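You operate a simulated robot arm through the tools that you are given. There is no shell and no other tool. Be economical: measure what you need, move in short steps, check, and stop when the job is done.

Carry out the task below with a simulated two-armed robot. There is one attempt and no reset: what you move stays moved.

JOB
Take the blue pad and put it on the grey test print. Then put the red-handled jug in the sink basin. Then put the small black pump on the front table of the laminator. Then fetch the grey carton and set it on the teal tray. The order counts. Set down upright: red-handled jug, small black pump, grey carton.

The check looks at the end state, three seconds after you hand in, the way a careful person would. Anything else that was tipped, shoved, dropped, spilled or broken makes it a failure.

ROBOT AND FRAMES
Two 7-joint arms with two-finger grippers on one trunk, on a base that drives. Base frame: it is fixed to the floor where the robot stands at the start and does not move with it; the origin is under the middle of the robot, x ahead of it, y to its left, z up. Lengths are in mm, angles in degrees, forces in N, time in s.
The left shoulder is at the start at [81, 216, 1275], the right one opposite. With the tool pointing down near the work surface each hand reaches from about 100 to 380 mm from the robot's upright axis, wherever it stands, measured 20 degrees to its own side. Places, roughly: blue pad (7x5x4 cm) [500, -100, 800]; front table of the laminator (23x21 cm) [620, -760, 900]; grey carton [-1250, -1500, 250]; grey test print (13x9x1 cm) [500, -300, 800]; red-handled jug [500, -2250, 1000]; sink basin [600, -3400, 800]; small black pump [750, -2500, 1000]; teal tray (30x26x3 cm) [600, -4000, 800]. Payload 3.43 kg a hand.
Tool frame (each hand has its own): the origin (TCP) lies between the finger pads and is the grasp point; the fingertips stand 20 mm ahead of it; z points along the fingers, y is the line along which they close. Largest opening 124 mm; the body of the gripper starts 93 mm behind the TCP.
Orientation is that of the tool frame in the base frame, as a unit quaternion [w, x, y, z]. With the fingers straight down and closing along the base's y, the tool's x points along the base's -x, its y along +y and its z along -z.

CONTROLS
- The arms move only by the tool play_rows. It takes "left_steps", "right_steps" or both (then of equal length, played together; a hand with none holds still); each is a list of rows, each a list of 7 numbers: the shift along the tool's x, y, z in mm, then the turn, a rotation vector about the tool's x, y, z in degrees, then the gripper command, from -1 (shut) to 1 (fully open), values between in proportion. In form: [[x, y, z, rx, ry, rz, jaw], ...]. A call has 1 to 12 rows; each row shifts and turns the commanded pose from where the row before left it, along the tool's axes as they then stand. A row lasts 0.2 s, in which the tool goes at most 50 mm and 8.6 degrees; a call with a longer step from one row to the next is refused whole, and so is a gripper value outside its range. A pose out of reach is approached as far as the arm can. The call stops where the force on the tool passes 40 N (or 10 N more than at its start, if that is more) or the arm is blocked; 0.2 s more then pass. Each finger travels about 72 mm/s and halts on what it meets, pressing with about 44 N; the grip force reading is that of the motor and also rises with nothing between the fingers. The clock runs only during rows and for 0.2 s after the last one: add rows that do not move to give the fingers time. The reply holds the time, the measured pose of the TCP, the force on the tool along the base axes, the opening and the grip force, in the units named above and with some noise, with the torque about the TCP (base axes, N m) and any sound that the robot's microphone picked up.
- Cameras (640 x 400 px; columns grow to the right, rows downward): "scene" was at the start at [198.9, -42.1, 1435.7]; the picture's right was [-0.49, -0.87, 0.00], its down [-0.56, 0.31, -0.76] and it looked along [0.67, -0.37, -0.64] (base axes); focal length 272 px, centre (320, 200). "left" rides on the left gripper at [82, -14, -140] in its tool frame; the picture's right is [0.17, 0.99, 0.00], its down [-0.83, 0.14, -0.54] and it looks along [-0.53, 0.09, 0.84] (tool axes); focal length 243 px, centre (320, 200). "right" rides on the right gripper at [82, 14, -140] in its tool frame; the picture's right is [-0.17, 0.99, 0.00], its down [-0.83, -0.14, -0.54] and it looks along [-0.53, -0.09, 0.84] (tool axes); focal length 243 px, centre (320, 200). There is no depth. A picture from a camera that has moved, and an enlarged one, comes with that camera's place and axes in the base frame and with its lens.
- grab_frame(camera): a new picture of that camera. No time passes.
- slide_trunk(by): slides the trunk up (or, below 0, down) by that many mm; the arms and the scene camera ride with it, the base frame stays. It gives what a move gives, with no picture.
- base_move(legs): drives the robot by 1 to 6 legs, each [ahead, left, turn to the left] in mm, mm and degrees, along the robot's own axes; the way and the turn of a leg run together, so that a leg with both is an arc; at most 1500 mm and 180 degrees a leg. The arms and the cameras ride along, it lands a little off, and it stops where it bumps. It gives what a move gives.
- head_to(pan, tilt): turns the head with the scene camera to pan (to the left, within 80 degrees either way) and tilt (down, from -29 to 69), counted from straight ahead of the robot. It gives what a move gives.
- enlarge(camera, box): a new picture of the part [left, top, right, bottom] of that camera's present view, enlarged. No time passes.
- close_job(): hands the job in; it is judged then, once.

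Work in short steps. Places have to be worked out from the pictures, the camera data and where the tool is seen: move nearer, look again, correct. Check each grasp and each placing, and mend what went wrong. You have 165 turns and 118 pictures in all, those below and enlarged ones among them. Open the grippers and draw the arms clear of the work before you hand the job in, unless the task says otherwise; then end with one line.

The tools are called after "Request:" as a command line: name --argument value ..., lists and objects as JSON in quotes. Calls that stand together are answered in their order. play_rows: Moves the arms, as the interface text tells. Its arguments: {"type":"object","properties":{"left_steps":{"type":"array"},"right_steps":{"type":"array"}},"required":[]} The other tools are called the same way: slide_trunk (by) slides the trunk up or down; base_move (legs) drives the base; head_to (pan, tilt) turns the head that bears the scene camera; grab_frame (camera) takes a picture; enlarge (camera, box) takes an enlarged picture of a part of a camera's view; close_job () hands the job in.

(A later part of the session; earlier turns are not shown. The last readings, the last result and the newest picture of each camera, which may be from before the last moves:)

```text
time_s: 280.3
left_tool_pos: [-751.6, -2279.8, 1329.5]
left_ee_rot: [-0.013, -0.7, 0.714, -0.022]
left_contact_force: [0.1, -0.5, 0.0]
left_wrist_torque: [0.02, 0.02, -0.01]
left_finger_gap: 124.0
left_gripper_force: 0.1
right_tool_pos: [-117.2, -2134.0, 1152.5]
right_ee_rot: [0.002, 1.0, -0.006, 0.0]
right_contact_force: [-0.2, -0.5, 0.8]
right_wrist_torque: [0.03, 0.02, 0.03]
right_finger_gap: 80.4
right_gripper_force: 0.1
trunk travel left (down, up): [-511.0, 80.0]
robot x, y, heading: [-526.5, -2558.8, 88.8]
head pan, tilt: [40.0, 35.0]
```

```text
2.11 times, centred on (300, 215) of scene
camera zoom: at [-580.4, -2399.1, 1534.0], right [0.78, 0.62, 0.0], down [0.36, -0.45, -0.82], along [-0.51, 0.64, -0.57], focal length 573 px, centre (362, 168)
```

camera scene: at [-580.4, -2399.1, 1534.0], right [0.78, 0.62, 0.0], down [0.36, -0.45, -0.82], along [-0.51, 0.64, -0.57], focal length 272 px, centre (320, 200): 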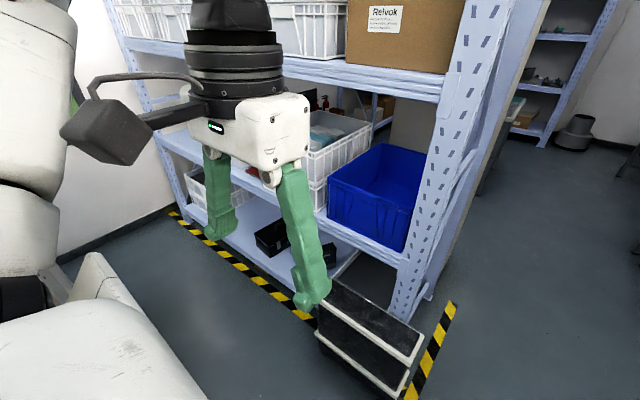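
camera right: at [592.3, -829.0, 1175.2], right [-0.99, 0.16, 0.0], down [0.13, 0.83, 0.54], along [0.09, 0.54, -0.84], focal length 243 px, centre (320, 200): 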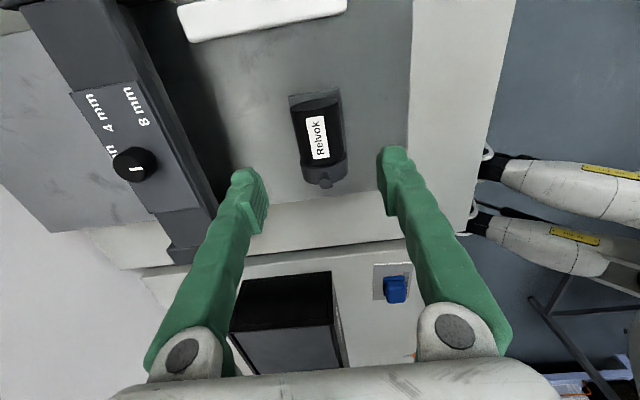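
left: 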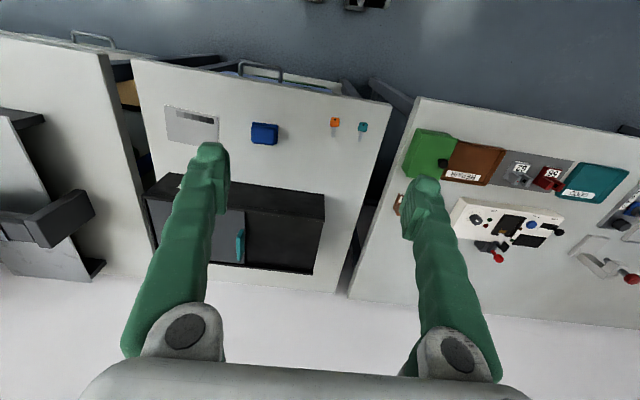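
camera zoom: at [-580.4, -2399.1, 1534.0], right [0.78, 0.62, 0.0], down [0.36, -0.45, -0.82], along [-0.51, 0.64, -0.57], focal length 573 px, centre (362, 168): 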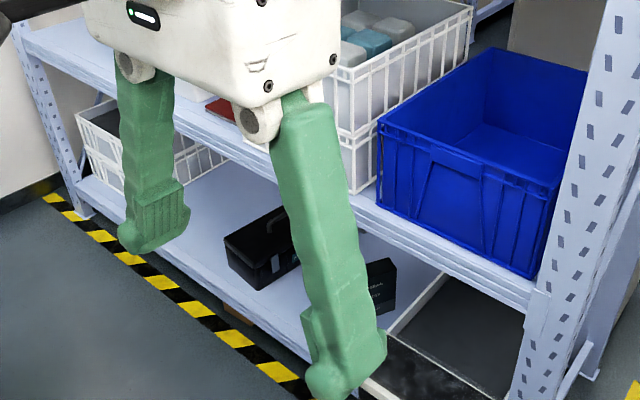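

The carton is probably the dark box at about [-1310,-1400] on the bottom shelf, under the second shelf. I move the left hand inward out of the view, drive nearer, and lower the trunk to look beneath the shelf.

Request:
play_rows --left_steps '[[-15, -45, 0, 0, 0, 0, 1], [-15, -45, 0, 0, 0, 0, 1], [-15, -45, 0, 0, 0, 0, 1], [-15, -45, 0, 0, 0, 0, 1], [-10, -40, 0, 0, 0, 0, 1]]'

Request:
base_move --legs '[[150, 0, 0], [0, 330, 0]]'

Request:
slide_trunk --by -250

Request:
head_to --pan 35 --tilt 32

Request:
grab_frame --camera "scene"

```text
time_s: 281.5
left_tool_pos: [-529.1, -2211.4, 1330.0]
left_ee_rot: [-0.014, -0.7, 0.713, -0.02]
left_contact_force: [-0.2, 0.5, 0.1]
left_wrist_torque: [0.05, 0.04, -0.03]
left_finger_gap: 124.2
left_gripper_force: 0.1
right_tool_pos: [-115.2, -2133.2, 1152.2]
right_ee_rot: [0.001, 1.0, -0.006, -0.002]
right_contact_force: [0.6, 0.9, 0.5]
right_wrist_torque: [0.0, 0.02, -0.01]
right_finger_gap: 80.8
right_gripper_force: 0.0
trunk travel left (down, up): [-511.0, 80.0]
robot x, y, heading: [-531.9, -2555.1, 88.6]
head pan, tilt: [40.0, 35.0]
```

```text
time_s: 287.7
left_tool_pos: [-863.9, -2055.1, 1329.9]
left_ee_rot: [-0.012, -0.702, 0.711, -0.021]
left_contact_force: [-0.3, 0.4, -1.0]
left_wrist_torque: [-0.03, 0.01, 0.01]
left_finger_gap: 123.9
left_gripper_force: 0.1
right_tool_pos: [-449.2, -1975.1, 1152.4]
right_ee_rot: [0.0, 1.0, -0.003, -0.001]
right_contact_force: [0.6, 0.7, 0.0]
right_wrist_torque: [0.01, 0.01, -0.01]
right_finger_gap: 80.6
right_gripper_force: 0.2
trunk travel left (down, up): [-511.0, 80.0]
robot x, y, heading: [-855.5, -2395.1, 88.8]
head pan, tilt: [40.0, 35.0]
```

```text
time_s: 290.2
left_tool_pos: [-866.2, -2051.6, 1078.2]
left_ee_rot: [-0.012, -0.705, 0.709, -0.019]
left_contact_force: [-2.0, 3.9, -4.5]
left_wrist_torque: [-0.34, -0.29, -0.1]
left_finger_gap: 124.2
left_gripper_force: 0.0
right_tool_pos: [-449.5, -1974.8, 902.0]
right_ee_rot: [0.001, 1.0, -0.004, -0.001]
right_contact_force: [-0.3, -0.2, -0.1]
right_wrist_torque: [-0.01, -0.02, 0.02]
right_finger_gap: 80.7
right_gripper_force: 0.1
trunk travel left (down, up): [-260.0, 331.0]
robot x, y, heading: [-860.4, -2397.1, 89.1]
head pan, tilt: [40.0, 35.0]
stopped: the force on the tool passed its limit at 44 N (the readings are from after the stop); the commanded pose is now the measured one
```

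```text
time_s: 290.9
left_tool_pos: [-866.4, -2052.3, 1078.2]
left_ee_rot: [-0.014, -0.705, 0.708, -0.019]
left_contact_force: [-0.1, 0.4, 0.8]
left_wrist_torque: [-0.02, 0.0, 0.02]
left_finger_gap: 124.0
left_gripper_force: 0.1
right_tool_pos: [-450.0, -1974.9, 902.2]
right_ee_rot: [0.002, 1.0, -0.003, -0.001]
right_contact_force: [0.1, 0.6, 1.4]
right_wrist_torque: [0.01, -0.02, -0.01]
right_finger_gap: 80.6
right_gripper_force: 0.1
trunk travel left (down, up): [-260.0, 331.0]
robot x, y, heading: [-860.6, -2400.2, 89.1]
head pan, tilt: [35.0, 32.0]
```

```text
54 pictures are left
camera scene: at [-905.7, -2157.1, 1276.1], right [0.83, 0.56, 0.0], down [0.3, -0.44, -0.85], along [-0.47, 0.7, -0.53], focal length 272 px, centre (320, 200)
```

scene: 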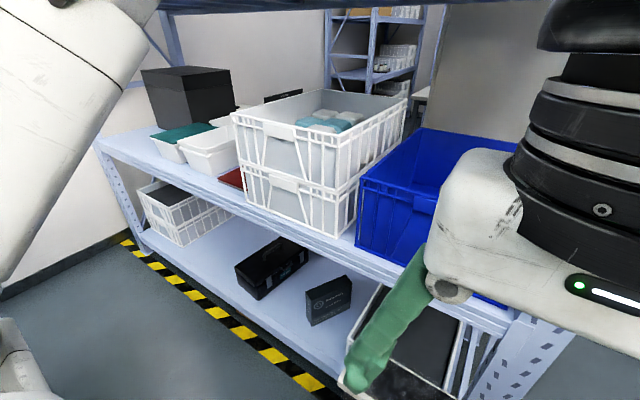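

The carton (dark grey box with print) is on the bottom shelf. I enlarge it for measuring.

Request:
enlarge --camera "scene" --box '[220, 210, 400, 390]'

```text
2.22 times, centred on (310, 300) of scene
camera zoom: at [-905.7, -2157.1, 1276.1], right [0.83, 0.56, 0.0], down [0.3, -0.44, -0.85], along [-0.47, 0.7, -0.53], focal length 604 px, centre (342, -22)
```

zoom: 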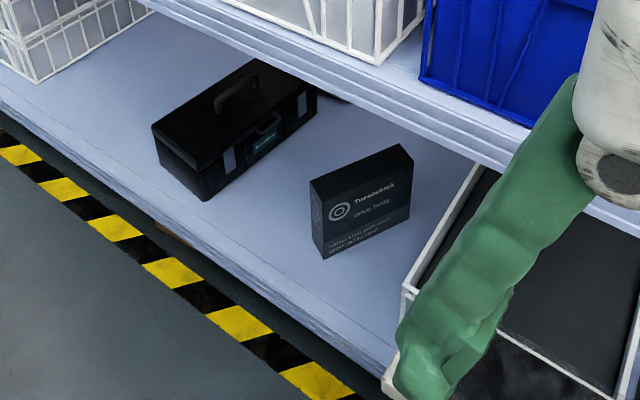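

The carton is a flat box (~205 wide, 190 high, 40 thick), centred near [-1308,-1480,250], its long side running along (0.49,0.87), near end at [-1358,-1570]. I'll grip it near its front end with the left hand pitched forward; first I lift the right hand and stretch the left arm forward and down.

Request:
play_rows --left_steps '[[-40, 0, 20, 0, 0, 0, 1], [-40, 0, 20, 0, 0, 0, 1], [-40, 0, 20, 0, 0, 0, 1], [-40, 0, 20, 0, 0, 0, 1], [-10, 10, 20, 0, 0, 0, 1], [0, 10, 30, 0, 0, 0, 1]]' --right_steps '[[0, 0, -40, 0, 0, 0, 0.3], [0, 0, -40, 0, 0, 0, 0.3], [0, 0, -40, 0, 0, 0, 0.3], [0, 0, -40, 0, 0, 0, 0.3], [0, 0, 0, 0, 0, 0, 0.3], [0, 0, 0, 0, 0, 0, 0.3]]'

```text
time_s: 292.3
left_tool_pos: [-886.7, -1886.6, 937.1]
left_ee_rot: [-0.013, -0.705, 0.708, -0.02]
left_contact_force: [-0.5, -0.3, 0.2]
left_wrist_torque: [-0.03, 0.0, 0.0]
left_finger_gap: 124.2
left_gripper_force: 0.0
right_tool_pos: [-450.0, -1973.5, 1063.6]
right_ee_rot: [0.002, 1.0, -0.002, -0.001]
right_contact_force: [-0.5, 0.9, 0.1]
right_wrist_torque: [0.0, 0.0, 0.0]
right_finger_gap: 80.6
right_gripper_force: 0.1
trunk travel left (down, up): [-260.0, 331.0]
robot x, y, heading: [-858.6, -2395.4, 89.1]
head pan, tilt: [35.0, 32.0]
```

Free so far. Now I pitch the left hand forward by about 48°.

Request:
play_rows --left_steps '[[0, 0, 0, 0, -8, 0, 1], [0, 0, 0, 0, -8, 0, 1], [0, 0, 0, 0, -8, 0, 1], [0, 0, 0, 0, -8, 0, 1], [0, 0, 0, 0, -8, 0, 1], [0, 0, 0, 0, -8, 0, 1], [0, 0, 0, 0, 0, 0, 1]]'

```text
time_s: 293.9
left_tool_pos: [-886.1, -1887.7, 940.0]
left_ee_rot: [-0.276, 0.653, -0.652, -0.268]
left_contact_force: [-0.8, 0.6, -0.6]
left_wrist_torque: [0.02, -0.02, 0.01]
left_finger_gap: 123.8
left_gripper_force: 0.1
right_tool_pos: [-449.5, -1973.8, 1063.8]
right_ee_rot: [0.001, 1.0, -0.004, -0.001]
right_contact_force: [0.4, -0.9, 0.1]
right_wrist_torque: [-0.01, -0.06, -0.03]
right_finger_gap: 80.3
right_gripper_force: 0.1
trunk travel left (down, up): [-260.0, 331.0]
robot x, y, heading: [-861.6, -2401.0, 89.0]
head pan, tilt: [35.0, 32.0]
```

It's at 45° now. I test the reach lower and further left: down 280 and left 190.

Request:
play_rows --left_steps '[[28, 24, 28, 0, 0, 0, 1], [28, 24, 28, 0, 0, 0, 1], [28, 24, 28, 0, 0, 0, 1], [28, 24, 28, 0, 0, 0, 1], [28, 24, 28, 0, 0, 0, 1], [28, 24, 28, 0, 0, 0, 1], [28, 24, 28, 0, 0, 0, 1], [0, 0, 0, 0, 0, 0, 1]]'

```text
time_s: 294.6
left_tool_pos: [-862.3, -1905.8, 895.9]
left_ee_rot: [-0.347, 0.667, -0.635, -0.18]
left_contact_force: [0.1, 0.1, -0.5]
left_wrist_torque: [0.03, 0.01, 0.0]
left_finger_gap: 123.8
left_gripper_force: 0.1
right_tool_pos: [-449.2, -1974.8, 1063.1]
right_ee_rot: [0.001, 1.0, -0.003, -0.001]
right_contact_force: [-0.2, 0.4, -0.4]
right_wrist_torque: [0.03, 0.0, -0.03]
right_finger_gap: 80.8
right_gripper_force: 0.1
trunk travel left (down, up): [-260.0, 331.0]
robot x, y, heading: [-858.0, -2398.6, 89.0]
head pan, tilt: [35.0, 32.0]
stopped in row 3 (left hand): the arm was blocked; the commanded pose is now the measured one
```

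The left arm was blocked by something. I look at it.

Request:
head_to --pan 15 --tilt 50

Request:
grab_frame --camera "scene"

```text
time_s: 295.4
left_tool_pos: [-862.2, -1904.9, 896.0]
left_ee_rot: [-0.347, 0.667, -0.635, -0.179]
left_contact_force: [0.6, -0.4, 0.5]
left_wrist_torque: [0.02, -0.02, -0.02]
left_finger_gap: 124.1
left_gripper_force: 0.1
right_tool_pos: [-449.3, -1974.8, 1063.9]
right_ee_rot: [0.001, 1.0, -0.003, -0.001]
right_contact_force: [0.2, 0.0, 0.3]
right_wrist_torque: [-0.01, 0.0, 0.0]
right_finger_gap: 80.3
right_gripper_force: 0.1
trunk travel left (down, up): [-260.0, 331.0]
robot x, y, heading: [-860.9, -2399.4, 89.0]
head pan, tilt: [15.0, 50.0]
```

```text
52 pictures are left
camera scene: at [-874.3, -2156.6, 1249.8], right [0.97, 0.24, 0.0], down [0.19, -0.74, -0.64], along [-0.16, 0.62, -0.77], focal length 272 px, centre (320, 200)
```

scene: 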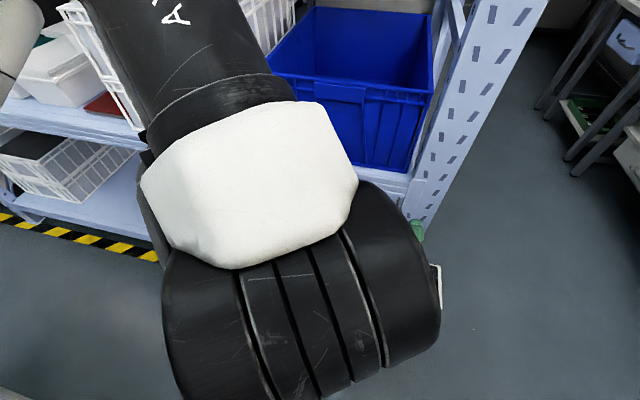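

The left forearm comes back toward the head, and its wrist touched near the head. I move the hand outward to the left and forward, away from the head.

Request:
play_rows --left_steps '[[-15, 0, 15, 0, 0, 0, 1], [-15, 20, 15, 0, 0, 0, 1], [-10, 35, 10, 0, 0, 0, 1], [0, 40, 0, 0, 0, 0, 1], [0, 40, 0, 0, 0, 0, 1], [0, 40, 0, 0, 0, 0, 1], [0, 40, 0, 0, 0, 0, 1]]'

Request:
grab_frame --camera "scene"

```text
time_s: 297.0
left_tool_pos: [-1047.3, -1840.5, 852.1]
left_ee_rot: [-0.349, 0.662, -0.638, -0.182]
left_contact_force: [-1.5, -0.9, -2.5]
left_wrist_torque: [0.27, -0.11, -0.05]
left_finger_gap: 123.9
left_gripper_force: 0.1
left hand out of reach, approached as far as the arm can: row 7
right_tool_pos: [-447.3, -1975.3, 1064.2]
right_ee_rot: [0.001, 1.0, -0.003, -0.001]
right_contact_force: [0.0, -0.4, 0.1]
right_wrist_torque: [0.04, 0.05, -0.01]
right_finger_gap: 80.6
right_gripper_force: 0.0
trunk travel left (down, up): [-260.0, 331.0]
robot x, y, heading: [-859.4, -2398.9, 88.9]
head pan, tilt: [15.0, 50.0]
```

```text
51 pictures are left
camera scene: at [-871.9, -2158.4, 1250.2], right [0.97, 0.24, 0.0], down [0.18, -0.74, -0.64], along [-0.16, 0.62, -0.77], focal length 272 px, centre (320, 200)
```

scene: 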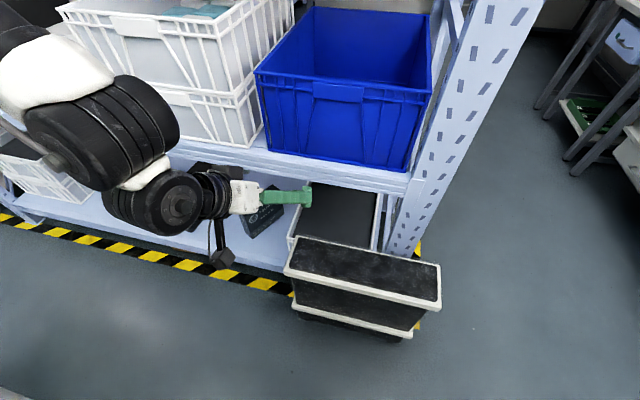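

The left arm's elbow goes out forward-left, so I want the robot turned to about 103° with the hand pointing right-forward along the carton (world 60°). First I level the hand's roll and turn it 28° clockwise.

Request:
play_rows --left_steps '[[0, 0, 0, 0, 0, 6.3, 1], [0, 0, 0, 0, 0, 6.3, 1], [0, 0, 0, 0, 0, 6.3, 1], [0, 0, 0, 5, 0, 4.9, 1], [0, 0, 0, 5, 0, 4.9, 1], [0, 0, 0, 5, 0, 4.9, 1], [0, 0, 0, 5, 0, 4.9, 1], [0, 0, 0, 0, 0, 0, 1]]'

```text
time_s: 298.8
left_tool_pos: [-856.3, -1939.4, 828.9]
left_ee_rot: [0.356, -0.383, 0.837, 0.164]
left_contact_force: [-0.7, -0.4, -0.2]
left_wrist_torque: [0.03, -0.03, -0.01]
left_finger_gap: 124.1
left_gripper_force: 0.1
left hand out of reach, approached as far as the arm can: row 1, 2, 3, 4, 5, 6, 7
right_tool_pos: [-451.5, -1973.3, 1063.5]
right_ee_rot: [0.002, 1.0, -0.004, -0.002]
right_contact_force: [-0.3, 0.3, 0.9]
right_wrist_torque: [0.0, 0.01, 0.02]
right_finger_gap: 80.5
right_gripper_force: 0.0
trunk travel left (down, up): [-260.0, 331.0]
robot x, y, heading: [-859.7, -2396.7, 89.0]
head pan, tilt: [15.0, 50.0]
```

The orientation is right now (pointing 49° in the world, 44° below level, roll level), with the hand straight ahead of the robot. I test the descent from here.

Request:
play_rows --left_steps '[[20, 6, 30, 0, 0, 0, 1], [20, 6, 30, 0, 0, 0, 1], [25, 0, 24, 0, 0, 0, 1], [25, 0, 24, 0, 0, 0, 1], [25, 0, 24, 0, 0, 0, 1], [25, 0, 24, 0, 0, 0, 1], [25, 0, 24, 0, 0, 0, 1], [0, 0, 0, 0, 0, 0, 1]]'

Request:
grab_frame --camera "scene"

```text
time_s: 299.9
left_tool_pos: [-892.4, -1859.6, 764.8]
left_ee_rot: [0.38, -0.472, 0.764, 0.223]
left_contact_force: [-0.7, 0.3, 0.3]
left_wrist_torque: [-0.01, -0.02, -0.02]
left_finger_gap: 124.0
left_gripper_force: 0.1
left hand out of reach, approached as far as the arm can: row 1, 2, 3, 4, 5
right_tool_pos: [-451.2, -1971.7, 1063.8]
right_ee_rot: [0.002, 1.0, -0.003, 0.0]
right_contact_force: [-0.2, -0.3, 0.0]
right_wrist_torque: [-0.01, -0.05, 0.01]
right_finger_gap: 80.9
right_gripper_force: 0.1
trunk travel left (down, up): [-260.0, 331.0]
robot x, y, heading: [-859.5, -2399.7, 88.9]
head pan, tilt: [15.0, 50.0]
stopped in row 5 (left hand): the arm was blocked; the commanded pose is now the measured one
```

```text
50 pictures are left
camera scene: at [-876.5, -2154.8, 1249.4], right [0.97, 0.24, 0.0], down [0.19, -0.74, -0.64], along [-0.15, 0.62, -0.77], focal length 272 px, centre (320, 200)
```

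scene: 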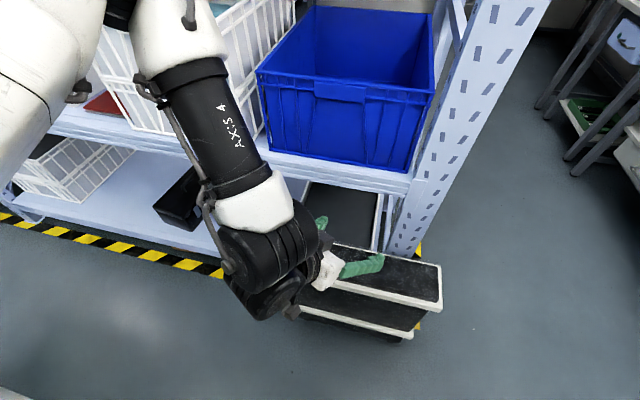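

The elbow is far forward and may be near the crates on the shelf. I back the robot off 200 mm at once and look.

Request:
base_move --legs '[[-220, 0, 0]]'

Request:
head_to --pan 25 --tilt 30

Request:
grab_frame --camera "scene"

```text
time_s: 301.3
left_tool_pos: [-888.6, -1972.4, 762.5]
left_ee_rot: [0.378, -0.47, 0.767, 0.218]
left_contact_force: [-0.6, 0.0, -1.1]
left_wrist_torque: [0.0, 0.0, -0.05]
left_finger_gap: 124.0
left_gripper_force: 0.0
right_tool_pos: [-447.2, -2088.3, 1061.7]
right_ee_rot: [0.003, 1.0, -0.007, -0.001]
right_contact_force: [0.6, -0.8, -0.4]
right_wrist_torque: [-0.01, -0.01, 0.01]
right_finger_gap: 80.4
right_gripper_force: 0.1
trunk travel left (down, up): [-260.0, 331.0]
robot x, y, heading: [-862.2, -2516.8, 88.4]
head pan, tilt: [15.0, 50.0]
stopped in leg 1: the robot was blocked; the commanded pose is now the measured one
```

```text
time_s: 302.1
left_tool_pos: [-888.6, -1972.8, 760.7]
left_ee_rot: [0.377, -0.472, 0.767, 0.219]
left_contact_force: [-0.4, -0.4, -0.4]
left_wrist_torque: [0.03, 0.03, 0.03]
left_finger_gap: 124.0
left_gripper_force: 0.1
right_tool_pos: [-448.3, -2087.5, 1060.6]
right_ee_rot: [0.004, 1.0, -0.006, -0.001]
right_contact_force: [0.3, -0.8, -0.1]
right_wrist_torque: [-0.03, 0.01, 0.0]
right_finger_gap: 80.6
right_gripper_force: 0.1
trunk travel left (down, up): [-260.0, 331.0]
robot x, y, heading: [-859.4, -2516.8, 88.6]
head pan, tilt: [25.0, 30.0]
```

```text
49 pictures are left
camera scene: at [-891.9, -2256.4, 1277.2], right [0.92, 0.4, 0.0], down [0.2, -0.47, -0.86], along [-0.35, 0.79, -0.51], focal length 272 px, centre (320, 200)
```

scene: 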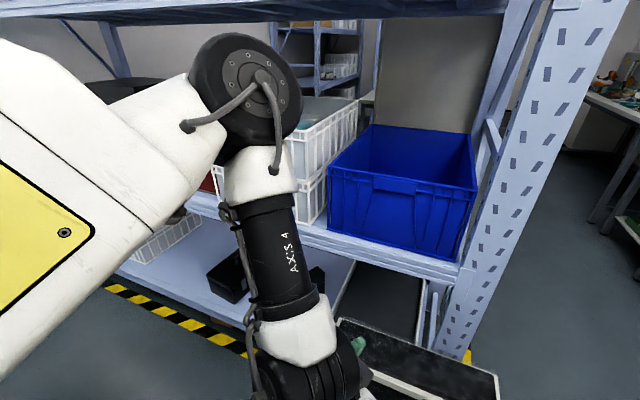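

The crates look unchanged. The hand now points along world 62°, 38° below level, as wanted. Away from the rack, I test the descent again.

Request:
play_rows --left_steps '[[27, 1, 21.7, 0, 0, 0, 1], [27, 1, 21.7, 0, 0, 0, 1], [27, 1, 21.7, 0, 0, 0, 1], [27, 1, 21.7, 0, 0, 0, 1], [27, 1, 21.7, 0, 0, 0, 1], [27, 1, 21.7, 0, 0, 0, 1]]'

Request:
grab_frame --camera "scene"

```text
time_s: 303.5
left_tool_pos: [-860.0, -1998.3, 656.8]
left_ee_rot: [0.376, -0.473, 0.764, 0.227]
left_contact_force: [1.3, -0.5, 0.3]
left_wrist_torque: [0.01, -0.01, -0.01]
left_finger_gap: 123.7
left_gripper_force: 0.1
left hand out of reach, approached as far as the arm can: row 2, 3, 4, 5, 6
right_tool_pos: [-448.4, -2095.2, 1065.0]
right_ee_rot: [0.0, 1.0, -0.007, -0.001]
right_contact_force: [0.3, 0.5, -0.1]
right_wrist_torque: [0.0, 0.01, 0.0]
right_finger_gap: 80.3
right_gripper_force: 0.0
trunk travel left (down, up): [-260.0, 331.0]
robot x, y, heading: [-860.1, -2517.6, 88.6]
head pan, tilt: [25.0, 30.0]
```

```text
48 pictures are left
camera scene: at [-892.3, -2265.7, 1279.2], right [0.92, 0.4, 0.0], down [0.2, -0.46, -0.87], along [-0.35, 0.79, -0.5], focal length 272 px, centre (320, 200)
```

scene: 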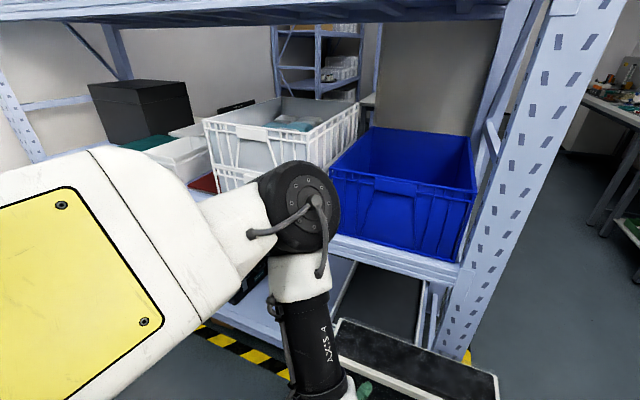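

The crates are unmoved. The hand reaches about 447 mm below the shoulder in this pose. I lower the trunk near its end and probe further down from there.

Request:
slide_trunk --by -255

Request:
play_rows --left_steps '[[-15, 0, 26, 0, 0, 0, 1], [-15, 0, 26, 0, 0, 0, 1], [-15, 0, 26, 0, 0, 0, 1], [28, 0, 22, 0, 0, 0, 1], [28, 0, 22, 0, 0, 0, 1]]'

```text
time_s: 306.1
left_tool_pos: [-860.5, -1990.0, 404.0]
left_ee_rot: [0.373, -0.475, 0.77, 0.207]
left_contact_force: [0.0, -0.7, 0.0]
left_wrist_torque: [0.0, -0.01, 0.01]
left_finger_gap: 124.1
left_gripper_force: 0.0
right_tool_pos: [-447.6, -2094.6, 809.9]
right_ee_rot: [0.0, 1.0, -0.006, -0.002]
right_contact_force: [-0.1, -0.3, 0.4]
right_wrist_torque: [-0.01, 0.0, 0.01]
right_finger_gap: 80.8
right_gripper_force: 0.1
trunk travel left (down, up): [-5.0, 586.0]
robot x, y, heading: [-860.7, -2517.4, 88.4]
head pan, tilt: [25.0, 30.0]
```

```text
time_s: 307.5
left_tool_pos: [-853.3, -1907.9, 344.1]
left_ee_rot: [0.354, -0.52, 0.741, 0.236]
left_contact_force: [-0.1, -0.6, -0.3]
left_wrist_torque: [-0.01, -0.04, 0.02]
left_finger_gap: 123.6
left_gripper_force: 0.0
left hand out of reach, approached as far as the arm can: row 3, 4, 5
right_tool_pos: [-447.8, -2094.3, 808.9]
right_ee_rot: [-0.001, 1.0, -0.006, -0.001]
right_contact_force: [-0.4, -0.4, 0.1]
right_wrist_torque: [-0.01, 0.0, 0.0]
right_finger_gap: 80.9
right_gripper_force: 0.0
trunk travel left (down, up): [-5.0, 586.0]
robot x, y, heading: [-859.1, -2517.1, 88.7]
head pan, tilt: [25.0, 30.0]
stopped in row 5 (left hand): the arm was blocked; the commanded pose is now the measured one
```

Now at z 344. I steepen the pitch by 20° (which raises the wrist) and go down further.

Request:
play_rows --left_steps '[[0, 0, 0, 0, 7, 0, 1], [0, 0, 0, 0, 7, 0, 1], [0, 0, 0, 0, 6, 0, 1], [10, 0, 17, 0, 0, 0, 1], [10, 0, 17, 0, 0, 0, 1], [10, 0, 17, 0, 0, 0, 1], [0, 0, 0, 0, 0, 0, 1]]'

Request:
grab_frame --camera "scene"

```text
time_s: 308.4
left_tool_pos: [-896.9, -1970.7, 285.0]
left_ee_rot: [0.16, -0.596, 0.78, 0.108]
left_contact_force: [0.3, 0.0, 0.7]
left_wrist_torque: [-0.02, 0.04, 0.0]
left_finger_gap: 123.9
left_gripper_force: 0.1
left hand out of reach, approached as far as the arm can: row 2, 3, 4
right_tool_pos: [-447.9, -2094.4, 810.2]
right_ee_rot: [0.0, 1.0, -0.006, -0.001]
right_contact_force: [0.1, 1.0, 0.5]
right_wrist_torque: [0.0, -0.03, 0.02]
right_finger_gap: 80.5
right_gripper_force: 0.1
trunk travel left (down, up): [-5.0, 586.0]
robot x, y, heading: [-861.3, -2518.5, 88.6]
head pan, tilt: [25.0, 30.0]
stopped in row 4 (left hand): the arm was blocked; the commanded pose is now the measured one
```

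```text
47 pictures are left
camera scene: at [-890.4, -2181.2, 1012.0], right [0.92, 0.4, 0.0], down [0.2, -0.46, -0.87], along [-0.35, 0.79, -0.5], focal length 272 px, centre (320, 200)
```

scene: 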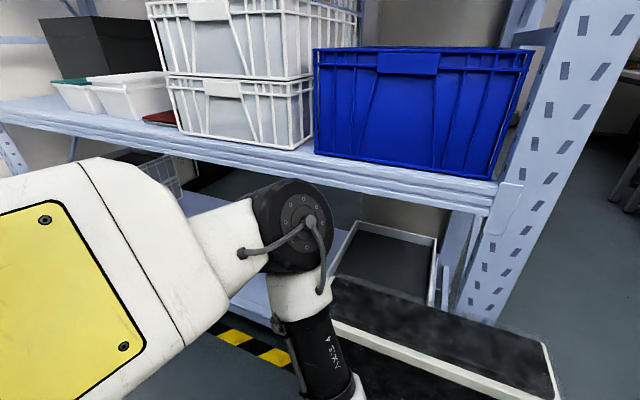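

Low enough, but the elbow is too far forward for going under the shelf; stretching the arm further from a more distant stand should keep the elbow outside. I place the robot at about [-1054,-2400] facing 110°.

Request:
base_move --legs '[[110, 195, 0], [0, 0, 21.4]]'

Request:
play_rows --left_steps '[[0, 0, 0, 0, -8, 0, 1], [0, 0, 0, 0, -8, 0, 1], [0, 0, 0, 0, -8, 0, 1], [0, 0, 0, 0, -8, 0, 1], [0, 0, 0, 0, -6, 0, 1]]'

Request:
grab_frame --camera "left"

Request:
grab_frame --camera "scene"

```text
time_s: 310.9
left_tool_pos: [-1034.2, -1887.9, 285.3]
left_ee_rot: [0.157, -0.602, 0.775, 0.113]
left_contact_force: [0.6, -0.2, -0.2]
left_wrist_torque: [0.01, 0.02, 0.01]
left_finger_gap: 124.3
left_gripper_force: 0.1
right_tool_pos: [-579.0, -2010.7, 805.8]
right_ee_rot: [0.001, 1.0, -0.002, -0.005]
right_contact_force: [0.0, 1.2, -0.2]
right_wrist_torque: [-0.01, 0.0, -0.03]
right_finger_gap: 80.4
right_gripper_force: 0.0
trunk travel left (down, up): [-5.0, 586.0]
robot x, y, heading: [-993.5, -2433.6, 89.3]
head pan, tilt: [25.0, 30.0]
stopped in leg 1: the robot was blocked; the commanded pose is now the measured one
```

```text
time_s: 312.1
left_tool_pos: [-1033.3, -1889.0, 287.2]
left_ee_rot: [0.401, -0.529, 0.684, 0.303]
left_contact_force: [-0.8, 0.4, -0.1]
left_wrist_torque: [-0.01, 0.0, 0.0]
left_finger_gap: 124.0
left_gripper_force: 0.0
right_tool_pos: [-577.5, -2012.2, 805.0]
right_ee_rot: [-0.001, 1.0, -0.003, -0.007]
right_contact_force: [0.0, -1.2, -0.7]
right_wrist_torque: [0.01, 0.0, 0.0]
right_finger_gap: 80.7
right_gripper_force: 0.1
trunk travel left (down, up): [-5.0, 586.0]
robot x, y, heading: [-996.6, -2431.8, 88.9]
head pan, tilt: [25.0, 30.0]
```

```text
46 pictures are left
camera left: at [-1063.7, -2048.0, 285.6], right [-0.97, 0.17, -0.15], down [-0.16, -0.02, 0.99], along [0.17, 0.98, 0.05], focal length 243 px, centre (320, 200)
```

left: 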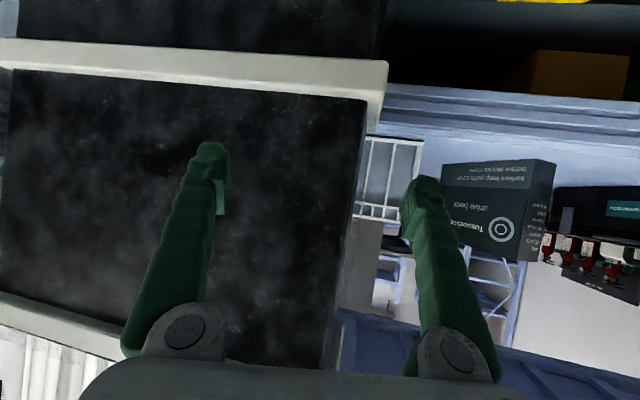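

```text
45 pictures are left
camera scene: at [-1016.3, -2102.5, 1013.1], right [0.91, 0.41, -0.01], down [0.19, -0.45, -0.87], along [-0.36, 0.79, -0.49], focal length 272 px, centre (320, 200)
```

scene: 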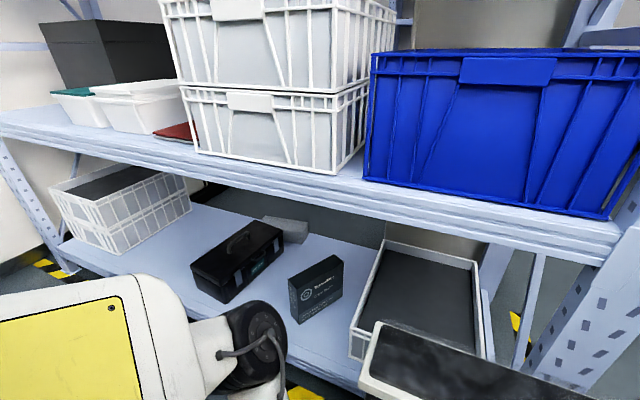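

The left hand's camera and the scene camera both show the carton and the floor crate. I enlarge the scene view to measure the carton exactly.

Request:
enlarge --camera "scene" --box '[250, 230, 400, 350]'

Request:
enlarge --camera "left" --box '[380, 60, 620, 300]'

```text
3.33 times, centred on (325, 290) of scene
camera zoom: at [-1016.3, -2102.5, 1013.1], right [0.91, 0.41, -0.01], down [0.19, -0.45, -0.87], along [-0.36, 0.79, -0.49], focal length 906 px, centre (303, -100)
```

zoom: 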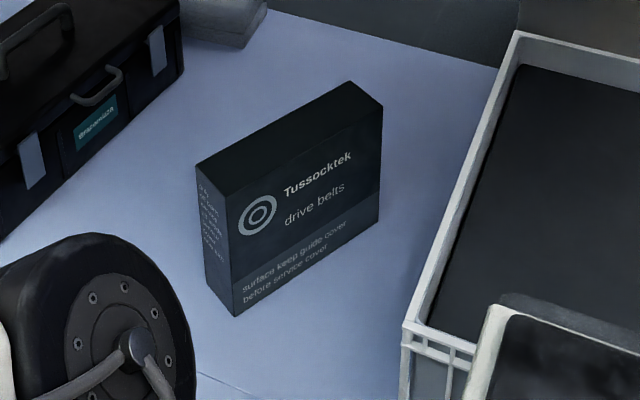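

```text
1.67 times, centred on (500, 180) of left
camera zoom: at [-1063.7, -2048.0, 285.6], right [-0.97, 0.17, -0.15], down [-0.16, -0.02, 0.99], along [0.17, 0.98, 0.05], focal length 404 px, centre (20, 233)
```

zoom: 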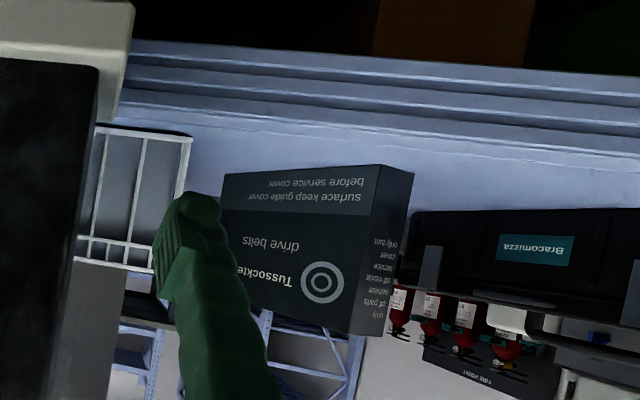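

Triangulated: shelf z≈185, carton top z≈360, near end mid at [-1355,-1579], running along (0.51,0.86), 42 thick. A 470-high crate stands on the floor at x -1060…-590, y≈-1823. I look left to find what blocks the base.

Request:
head_to --pan 78 --tilt 30

Request:
grab_frame --camera "scene"

```text
time_s: 313.3
left_tool_pos: [-1033.6, -1887.7, 286.8]
left_ee_rot: [0.401, -0.529, 0.683, 0.304]
left_contact_force: [-0.8, 1.1, 0.6]
left_wrist_torque: [-0.01, 0.01, 0.03]
left_finger_gap: 124.1
left_gripper_force: 0.0
right_tool_pos: [-577.5, -2011.8, 804.9]
right_ee_rot: [-0.001, 1.0, -0.002, -0.007]
right_contact_force: [-0.6, -0.4, 0.7]
right_wrist_torque: [0.01, 0.02, -0.01]
right_finger_gap: 81.0
right_gripper_force: 0.1
trunk travel left (down, up): [-5.0, 586.0]
robot x, y, heading: [-994.6, -2436.2, 89.2]
head pan, tilt: [78.0, 30.0]
```

```text
42 pictures are left
camera scene: at [-1067.4, -2164.5, 1013.6], right [0.23, 0.97, 0.0], down [0.48, -0.11, -0.87], along [-0.85, 0.2, -0.49], focal length 272 px, centre (320, 200)
```

scene: 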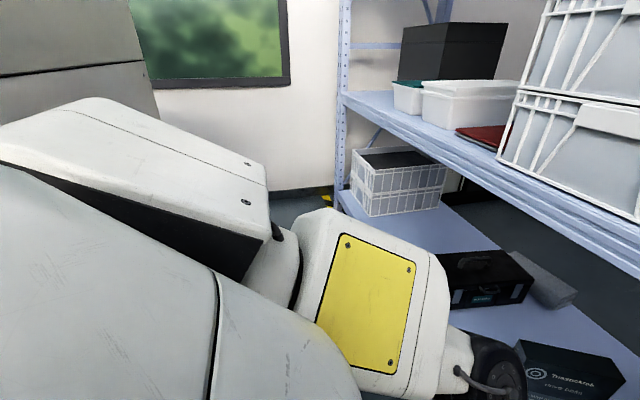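

The robot's left shoulder is near the grey machine at left. I shift 60 mm right, turn left 20°, then see where the hand is.

Request:
base_move --legs '[[0, -60, 0], [0, 0, 20]]'

```text
time_s: 316.2
left_tool_pos: [-1160.7, -1935.8, 284.9]
left_ee_rot: [-0.348, 0.64, -0.58, -0.364]
left_contact_force: [0.0, 0.6, 0.5]
left_wrist_torque: [0.02, 0.01, 0.0]
left_finger_gap: 124.0
left_gripper_force: 0.0
right_tool_pos: [-696.5, -1897.0, 808.9]
right_ee_rot: [0.001, 0.986, 0.169, -0.001]
right_contact_force: [0.9, 0.1, 0.3]
right_wrist_torque: [0.01, -0.03, 0.03]
right_finger_gap: 80.5
right_gripper_force: 0.1
trunk travel left (down, up): [-5.0, 586.0]
robot x, y, heading: [-939.0, -2437.1, 108.9]
head pan, tilt: [78.0, 30.0]
```

Heading is 109° now. I turn the hand 35° clockwise so that it points along the carton (world 60°).

Request:
play_rows --left_steps '[[0, 0, 0, 6.1, 0.16, 3.44, 1], [0, 0, 0, 6.1, 0.16, 3.44, 1], [0, 0, 0, 6.1, 0.16, 3.44, 1], [0, 0, 0, 6.1, 0.16, 3.44, 1], [0, 0, 0, 6.1, 0.16, 3.44, 1], [0, 0, 0, 0, 0, 0, 1]]'

```text
time_s: 317.6
left_tool_pos: [-1093.2, -2025.2, 396.9]
left_ee_rot: [0.439, -0.439, 0.744, 0.247]
left_contact_force: [-0.8, -0.7, -0.4]
left_wrist_torque: [-0.01, 0.0, 0.02]
left_finger_gap: 124.1
left_gripper_force: 0.0
left hand out of reach, approached as far as the arm can: row 1, 2, 3, 4, 5
right_tool_pos: [-696.0, -1898.4, 808.4]
right_ee_rot: [0.001, 0.986, 0.169, 0.0]
right_contact_force: [0.6, -0.1, 0.4]
right_wrist_torque: [-0.01, 0.04, -0.01]
right_finger_gap: 80.6
right_gripper_force: 0.0
trunk travel left (down, up): [-5.0, 586.0]
robot x, y, heading: [-936.1, -2432.9, 108.8]
head pan, tilt: [78.0, 30.0]
```

The orientation is right, but the hand had to retract. I now stretch the arm ahead 250 mm and lower it 80 mm.

Request:
play_rows --left_steps '[[-14.2, 31.3, 24.1, 0, 0, 0, 1], [-14.2, 31.3, 24.1, 0, 0, 0, 1], [-14.2, 31.3, 24.1, 0, 0, 0, 1], [-14.2, 31.3, 24.1, 0, 0, 0, 1], [-14.2, 31.3, 24.1, 0, 0, 0, 1], [-14.2, 31.3, 24.1, 0, 0, 0, 1], [23.5, 0, 13.3, 0, 0, 0, 1], [23.5, 0, 13.3, 0, 0, 0, 1], [23.5, 0, 13.3, 0, 0, 0, 1]]'

Request:
head_to --pan 35 --tilt 35

Request:
grab_frame --camera "scene"

```text
time_s: 319.6
left_tool_pos: [-1064.9, -1992.5, 411.9]
left_ee_rot: [0.442, -0.436, 0.745, 0.243]
left_contact_force: [0.8, 0.7, -0.6]
left_wrist_torque: [0.01, -0.04, -0.04]
left_finger_gap: 124.3
left_gripper_force: 0.1
left hand out of reach, approached as far as the arm can: row 1, 2, 3, 4, 5, 6, 7, 8, 9
right_tool_pos: [-694.8, -1897.5, 808.8]
right_ee_rot: [0.002, 0.986, 0.169, 0.0]
right_contact_force: [-0.2, 0.8, 0.2]
right_wrist_torque: [0.01, -0.04, 0.0]
right_finger_gap: 80.6
right_gripper_force: 0.1
trunk travel left (down, up): [-5.0, 586.0]
robot x, y, heading: [-938.4, -2434.4, 108.9]
head pan, tilt: [78.0, 30.0]
```

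```text
time_s: 320.7
left_tool_pos: [-1068.1, -1991.8, 411.3]
left_ee_rot: [0.44, -0.439, 0.745, 0.244]
left_contact_force: [0.0, 0.8, 0.1]
left_wrist_torque: [0.02, 0.02, 0.03]
left_finger_gap: 123.9
left_gripper_force: 0.1
right_tool_pos: [-696.3, -1897.7, 809.9]
right_ee_rot: [0.001, 0.986, 0.169, -0.001]
right_contact_force: [0.3, 0.2, 0.9]
right_wrist_torque: [0.01, -0.02, 0.0]
right_finger_gap: 80.4
right_gripper_force: 0.1
trunk travel left (down, up): [-5.0, 586.0]
robot x, y, heading: [-934.9, -2438.3, 108.8]
head pan, tilt: [35.0, 35.0]
```

```text
41 pictures are left
camera scene: at [-1089.0, -2145.4, 1004.3], right [0.59, 0.81, 0.0], down [0.46, -0.34, -0.82], along [-0.66, 0.48, -0.57], focal length 272 px, centre (320, 200)
```

scene: 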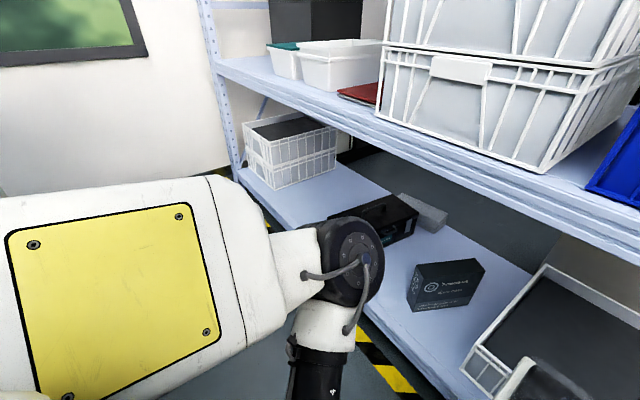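

With this roll, the arm can't stretch at that yaw. The gripper is symmetric, so I try the opposite roll: I rotate the hand 180° about its own axis.

Request:
play_rows --left_steps '[[0, 0, 0, 0, 0, -8.2, 1], [0, 0, 0, 0, 0, -8.2, 1], [0, 0, 0, 0, 0, -8.2, 1], [0, 0, 0, 0, 0, -8.2, 1], [0, 0, 0, 0, 0, -8.2, 1], [0, 0, 0, 0, 0, -8.2, 1], [0, 0, 0, 0, 0, -8.2, 1], [0, 0, 0, 0, 0, -8.2, 1], [0, 0, 0, 0, 0, -8.2, 1], [0, 0, 0, 0, 0, -8.2, 1], [0, 0, 0, 0, 0, -8.2, 1]]'

Request:
play_rows --left_steps '[[0, 0, 0, 0, 0, -8.2, 1], [0, 0, 0, 0, 0, -8.2, 1], [0, 0, 0, 0, 0, -8.2, 1], [0, 0, 0, 0, 0, -8.2, 1], [0, 0, 0, 0, 0, -8.2, 1], [0, 0, 0, 0, 0, -8.2, 1], [0, 0, 0, 0, 0, -8.2, 1], [0, 0, 0, 0, 0, -8.2, 1], [0, 0, 0, 0, 0, -8.2, 1], [0, 0, 0, 0, 0, -8.2, 1], [0, 0, 0, 0, 0, -7.8, 1]]'

```text
time_s: 323.1
left_tool_pos: [-1065.3, -1991.6, 412.8]
left_ee_rot: [-0.483, 0.837, -0.216, 0.141]
left_contact_force: [-0.2, -0.1, -0.3]
left_wrist_torque: [0.02, 0.01, -0.01]
left_finger_gap: 124.1
left_gripper_force: 0.0
right_tool_pos: [-695.1, -1897.3, 809.6]
right_ee_rot: [0.001, 0.986, 0.169, 0.0]
right_contact_force: [0.6, -0.3, 0.2]
right_wrist_torque: [-0.01, 0.02, -0.03]
right_finger_gap: 80.6
right_gripper_force: 0.1
trunk travel left (down, up): [-5.0, 586.0]
robot x, y, heading: [-941.4, -2436.1, 108.7]
head pan, tilt: [35.0, 35.0]
```

```text
time_s: 325.5
left_tool_pos: [-1066.5, -1992.5, 411.6]
left_ee_rot: [-0.243, 0.745, 0.438, 0.441]
left_contact_force: [-0.6, -0.1, 0.2]
left_wrist_torque: [-0.02, 0.02, 0.0]
left_finger_gap: 124.3
left_gripper_force: 0.1
right_tool_pos: [-696.5, -1897.3, 809.0]
right_ee_rot: [0.002, 0.985, 0.17, -0.001]
right_contact_force: [0.0, -0.1, 0.8]
right_wrist_torque: [0.01, 0.01, 0.01]
right_finger_gap: 80.5
right_gripper_force: 0.1
trunk travel left (down, up): [-5.0, 586.0]
robot x, y, heading: [-936.3, -2439.7, 108.8]
head pan, tilt: [35.0, 35.0]
```

The roll was free all the way. I test stretching forward with this roll.

Request:
play_rows --left_steps '[[14.2, -31.3, 24.1, 0, 0, 0, 1], [14.2, -31.3, 24.1, 0, 0, 0, 1], [14.2, -31.3, 24.1, 0, 0, 0, 1], [14.2, -31.3, 24.1, 0, 0, 0, 1], [14.2, -31.3, 24.1, 0, 0, 0, 1], [-23.5, 0, 13.3, 0, 0, 0, 1], [-23.5, 0, 13.3, 0, 0, 0, 1], [-23.5, 0, 13.3, 0, 0, 0, 1], [0, 0, 0, 0, 0, 0, 1]]'

```text
time_s: 326.8
left_tool_pos: [-1116.0, -1985.8, 400.4]
left_ee_rot: [-0.225, 0.729, 0.517, 0.388]
left_contact_force: [0.1, -0.1, 0.3]
left_wrist_torque: [0.02, 0.01, 0.0]
left_finger_gap: 124.1
left_gripper_force: 0.1
left hand out of reach, approached as far as the arm can: row 1, 2, 3, 4, 5, 6
right_tool_pos: [-695.7, -1898.6, 808.6]
right_ee_rot: [0.001, 0.986, 0.17, -0.001]
right_contact_force: [-0.3, -0.3, -0.1]
right_wrist_torque: [0.01, -0.01, -0.01]
right_finger_gap: 80.4
right_gripper_force: 0.1
trunk travel left (down, up): [-5.0, 586.0]
robot x, y, heading: [-937.0, -2434.8, 108.9]
head pan, tilt: [35.0, 35.0]
stopped in row 6 (left hand): the arm was blocked; the commanded pose is now the measured one
```

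Same limit, so the direction itself matters: pointing straight ahead should be the natural stretch. The closing fingers can turn the light carton a little into line. I turn the hand 28° back (to about straight ahead) and stretch forward, testing here.

Request:
play_rows --left_steps '[[0, 0, 0, 5.6, 0.5, -4.2, 1], [0, 0, 0, 5.6, 0.5, -4.2, 1], [0, 0, 0, 5.6, 0.5, -4.2, 1], [0, 0, 0, 5.6, 0.5, -4.2, 1], [0, 0, 0, 0, 0, 0, 1]]'

```text
time_s: 328.0
left_tool_pos: [-1112.3, -1986.4, 402.6]
left_ee_rot: [-0.313, 0.582, 0.677, 0.324]
left_contact_force: [0.7, 0.3, -0.5]
left_wrist_torque: [-0.02, 0.02, -0.01]
left_finger_gap: 124.3
left_gripper_force: 0.0
right_tool_pos: [-694.9, -1897.0, 808.9]
right_ee_rot: [0.001, 0.986, 0.169, -0.002]
right_contact_force: [0.0, 0.3, -0.9]
right_wrist_torque: [-0.02, 0.03, 0.0]
right_finger_gap: 80.8
right_gripper_force: 0.0
trunk travel left (down, up): [-5.0, 586.0]
robot x, y, heading: [-935.7, -2435.7, 108.8]
head pan, tilt: [35.0, 35.0]
```

That turn was free. Now I stretch forward-left by about 320 mm.

Request:
play_rows --left_steps '[[21, -23.5, 25.5, 0, 0, 0, 1], [21, -23.5, 25.5, 0, 0, 0, 1], [21, -23.5, 25.5, 0, 0, 0, 1], [21, -23.5, 25.5, 0, 0, 0, 1], [21, -23.5, 25.5, 0, 0, 0, 1], [21, -23.5, 25.5, 0, 0, 0, 1], [21, -23.5, 25.5, 0, 0, 0, 1], [21, -23.5, 25.5, 0, 0, 0, 1]]'

Request:
grab_frame --camera "scene"

```text
time_s: 329.8
left_tool_pos: [-1327.8, -1744.3, 401.1]
left_ee_rot: [-0.312, 0.584, 0.676, 0.324]
left_contact_force: [-0.8, -1.0, -0.7]
left_wrist_torque: [0.0, 0.03, -0.01]
left_finger_gap: 124.4
left_gripper_force: 0.1
right_tool_pos: [-695.6, -1897.5, 809.0]
right_ee_rot: [0.002, 0.985, 0.17, 0.0]
right_contact_force: [0.0, -0.2, 0.0]
right_wrist_torque: [-0.01, 0.02, 0.01]
right_finger_gap: 80.7
right_gripper_force: 0.1
trunk travel left (down, up): [-5.0, 586.0]
robot x, y, heading: [-937.2, -2431.8, 108.8]
head pan, tilt: [35.0, 35.0]
```

```text
40 pictures are left
camera scene: at [-1089.3, -2145.4, 1004.2], right [0.59, 0.81, 0.0], down [0.46, -0.34, -0.82], along [-0.66, 0.48, -0.57], focal length 272 px, centre (320, 200)
```

scene: 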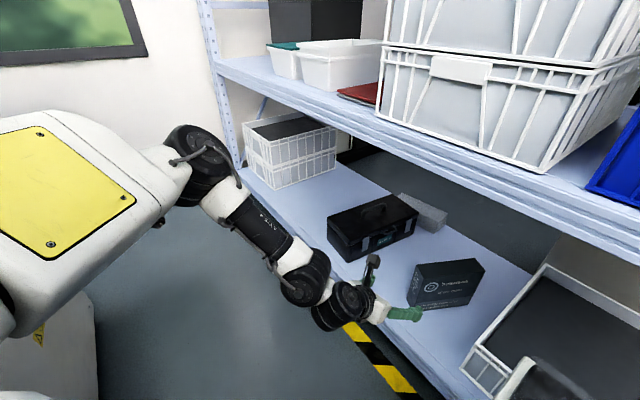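

Excellent: now the arm is stretched with the elbow well outside the rack. I turn the hand 28° clockwise here, in line with the carton.

Request:
play_rows --left_steps '[[0, 0, 0, -5.6, -0.5, 4.2, 1], [0, 0, 0, -5.6, -0.5, 4.2, 1], [0, 0, 0, -5.6, -0.5, 4.2, 1], [0, 0, 0, -5.6, -0.5, 4.2, 1], [0, 0, 0, 0, 0, 0, 1]]'

Request:
grab_frame --camera "left"

```text
time_s: 331.0
left_tool_pos: [-1327.2, -1742.4, 401.6]
left_ee_rot: [-0.225, 0.73, 0.514, 0.39]
left_contact_force: [0.2, -0.4, 0.2]
left_wrist_torque: [0.01, -0.01, 0.01]
left_finger_gap: 124.1
left_gripper_force: 0.1
right_tool_pos: [-695.9, -1897.1, 808.5]
right_ee_rot: [0.002, 0.986, 0.169, 0.0]
right_contact_force: [0.1, -0.4, 0.6]
right_wrist_torque: [0.05, 0.02, 0.02]
right_finger_gap: 80.8
right_gripper_force: 0.0
trunk travel left (down, up): [-5.0, 586.0]
robot x, y, heading: [-937.3, -2437.8, 108.9]
head pan, tilt: [35.0, 35.0]
```

```text
39 pictures are left
camera left: at [-1376.2, -1793.2, 549.7], right [0.94, -0.27, 0.2], down [-0.19, -0.92, -0.33], along [0.28, 0.28, -0.92], focal length 243 px, centre (320, 200)
```

left: 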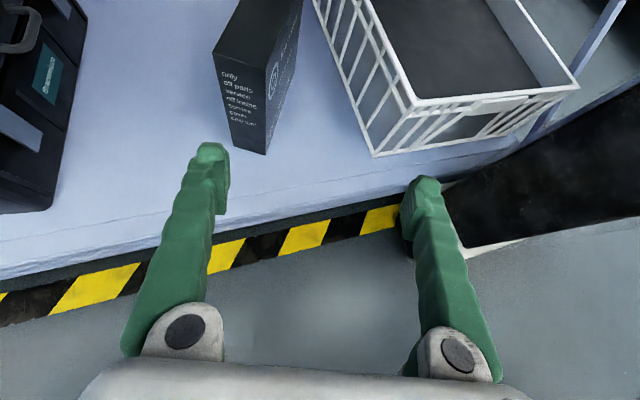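

Aligned to within 5°, and the camera view confirms the carton's end at [-1357,-1577]. I move to the pre-grasp point on its axis, [-1405,-1660,300].

Request:
play_rows --left_steps '[[-9.3, -22, 18.7, 0, 0, 0, 1], [-9.3, -22, 18.7, 0, 0, 0, 1], [-9.3, -22, 18.7, 0, 0, 0, 1], [-9.3, -22, 18.7, 0, 0, 0, 1], [-9.3, -22, 18.7, -4, -0.3, 3, 1], [0, 0, 0, 0, 0, 0, 1]]'

Request:
grab_frame --camera "left"

Request:
grab_frame --camera "scene"

```text
time_s: 332.4
left_tool_pos: [-1406.9, -1663.7, 302.1]
left_ee_rot: [-0.208, 0.752, 0.481, 0.4]
left_contact_force: [-0.1, -0.5, 0.5]
left_wrist_torque: [-0.02, 0.02, -0.03]
left_finger_gap: 123.9
left_gripper_force: 0.0
right_tool_pos: [-694.8, -1897.7, 809.6]
right_ee_rot: [0.0, 0.986, 0.169, -0.001]
right_contact_force: [-0.1, -0.4, 0.3]
right_wrist_torque: [-0.02, 0.0, -0.01]
right_finger_gap: 80.5
right_gripper_force: 0.1
trunk travel left (down, up): [-5.0, 586.0]
robot x, y, heading: [-937.7, -2437.2, 108.6]
head pan, tilt: [35.0, 35.0]
```

```text
38 pictures are left
camera left: at [-1458.3, -1708.4, 450.1], right [0.91, -0.35, 0.2], down [-0.27, -0.9, -0.34], along [0.3, 0.25, -0.92], focal length 243 px, centre (320, 200)
```

left: 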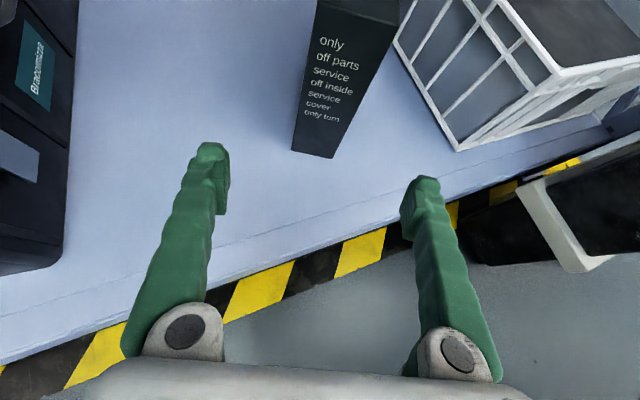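

```text
37 pictures are left
camera scene: at [-1089.1, -2145.7, 1004.3], right [0.59, 0.81, 0.0], down [0.46, -0.34, -0.82], along [-0.66, 0.48, -0.57], focal length 272 px, centre (320, 200)
```

scene: 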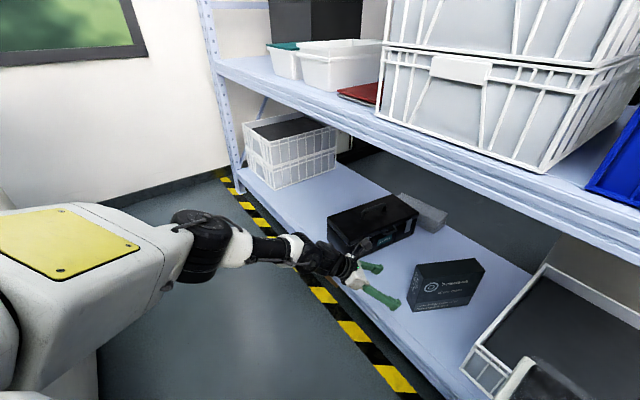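

The carton's end is centred between the fingers. I advance 145 mm along its axis at constant height.

Request:
play_rows --left_steps '[[17.1, 1.8, 23.3, 0, 0, 0, 1], [17.1, 1.8, 23.3, 0, 0, 0, 1], [17.1, 1.8, 23.3, 0, 0, 0, 1], [17.1, 1.8, 23.3, 0, 0, 0, 1], [17.1, 1.8, 23.3, 0, 0, 0, 1], [0, 0, 0, 0, 0, 0, 1]]'

Request:
grab_frame --camera "left"

```text
time_s: 333.8
left_tool_pos: [-1337.6, -1572.1, 329.3]
left_ee_rot: [-0.208, 0.752, 0.482, 0.399]
left_contact_force: [0.9, -0.1, 0.0]
left_wrist_torque: [-0.01, 0.0, -0.04]
left_finger_gap: 124.0
left_gripper_force: 0.1
left hand out of reach, approached as far as the arm can: row 3, 4, 5
right_tool_pos: [-695.5, -1897.9, 809.8]
right_ee_rot: [0.001, 0.986, 0.169, 0.0]
right_contact_force: [0.1, 0.0, 0.2]
right_wrist_torque: [0.02, 0.0, -0.01]
right_finger_gap: 80.7
right_gripper_force: 0.1
trunk travel left (down, up): [-5.0, 586.0]
robot x, y, heading: [-938.4, -2437.1, 108.8]
head pan, tilt: [35.0, 35.0]
```

```text
36 pictures are left
camera left: at [-1388.6, -1618.2, 477.8], right [0.91, -0.35, 0.2], down [-0.27, -0.9, -0.34], along [0.3, 0.25, -0.92], focal length 243 px, centre (320, 200)
```

left: 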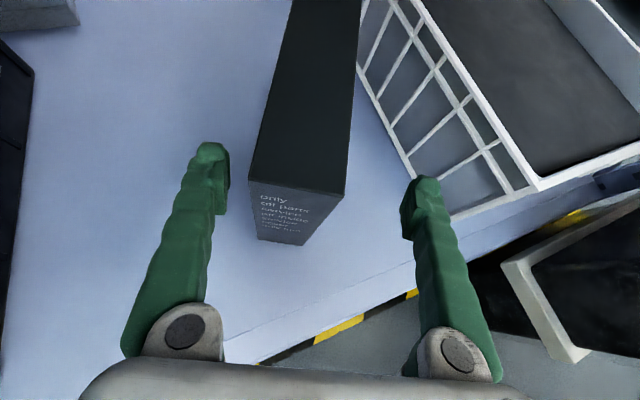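

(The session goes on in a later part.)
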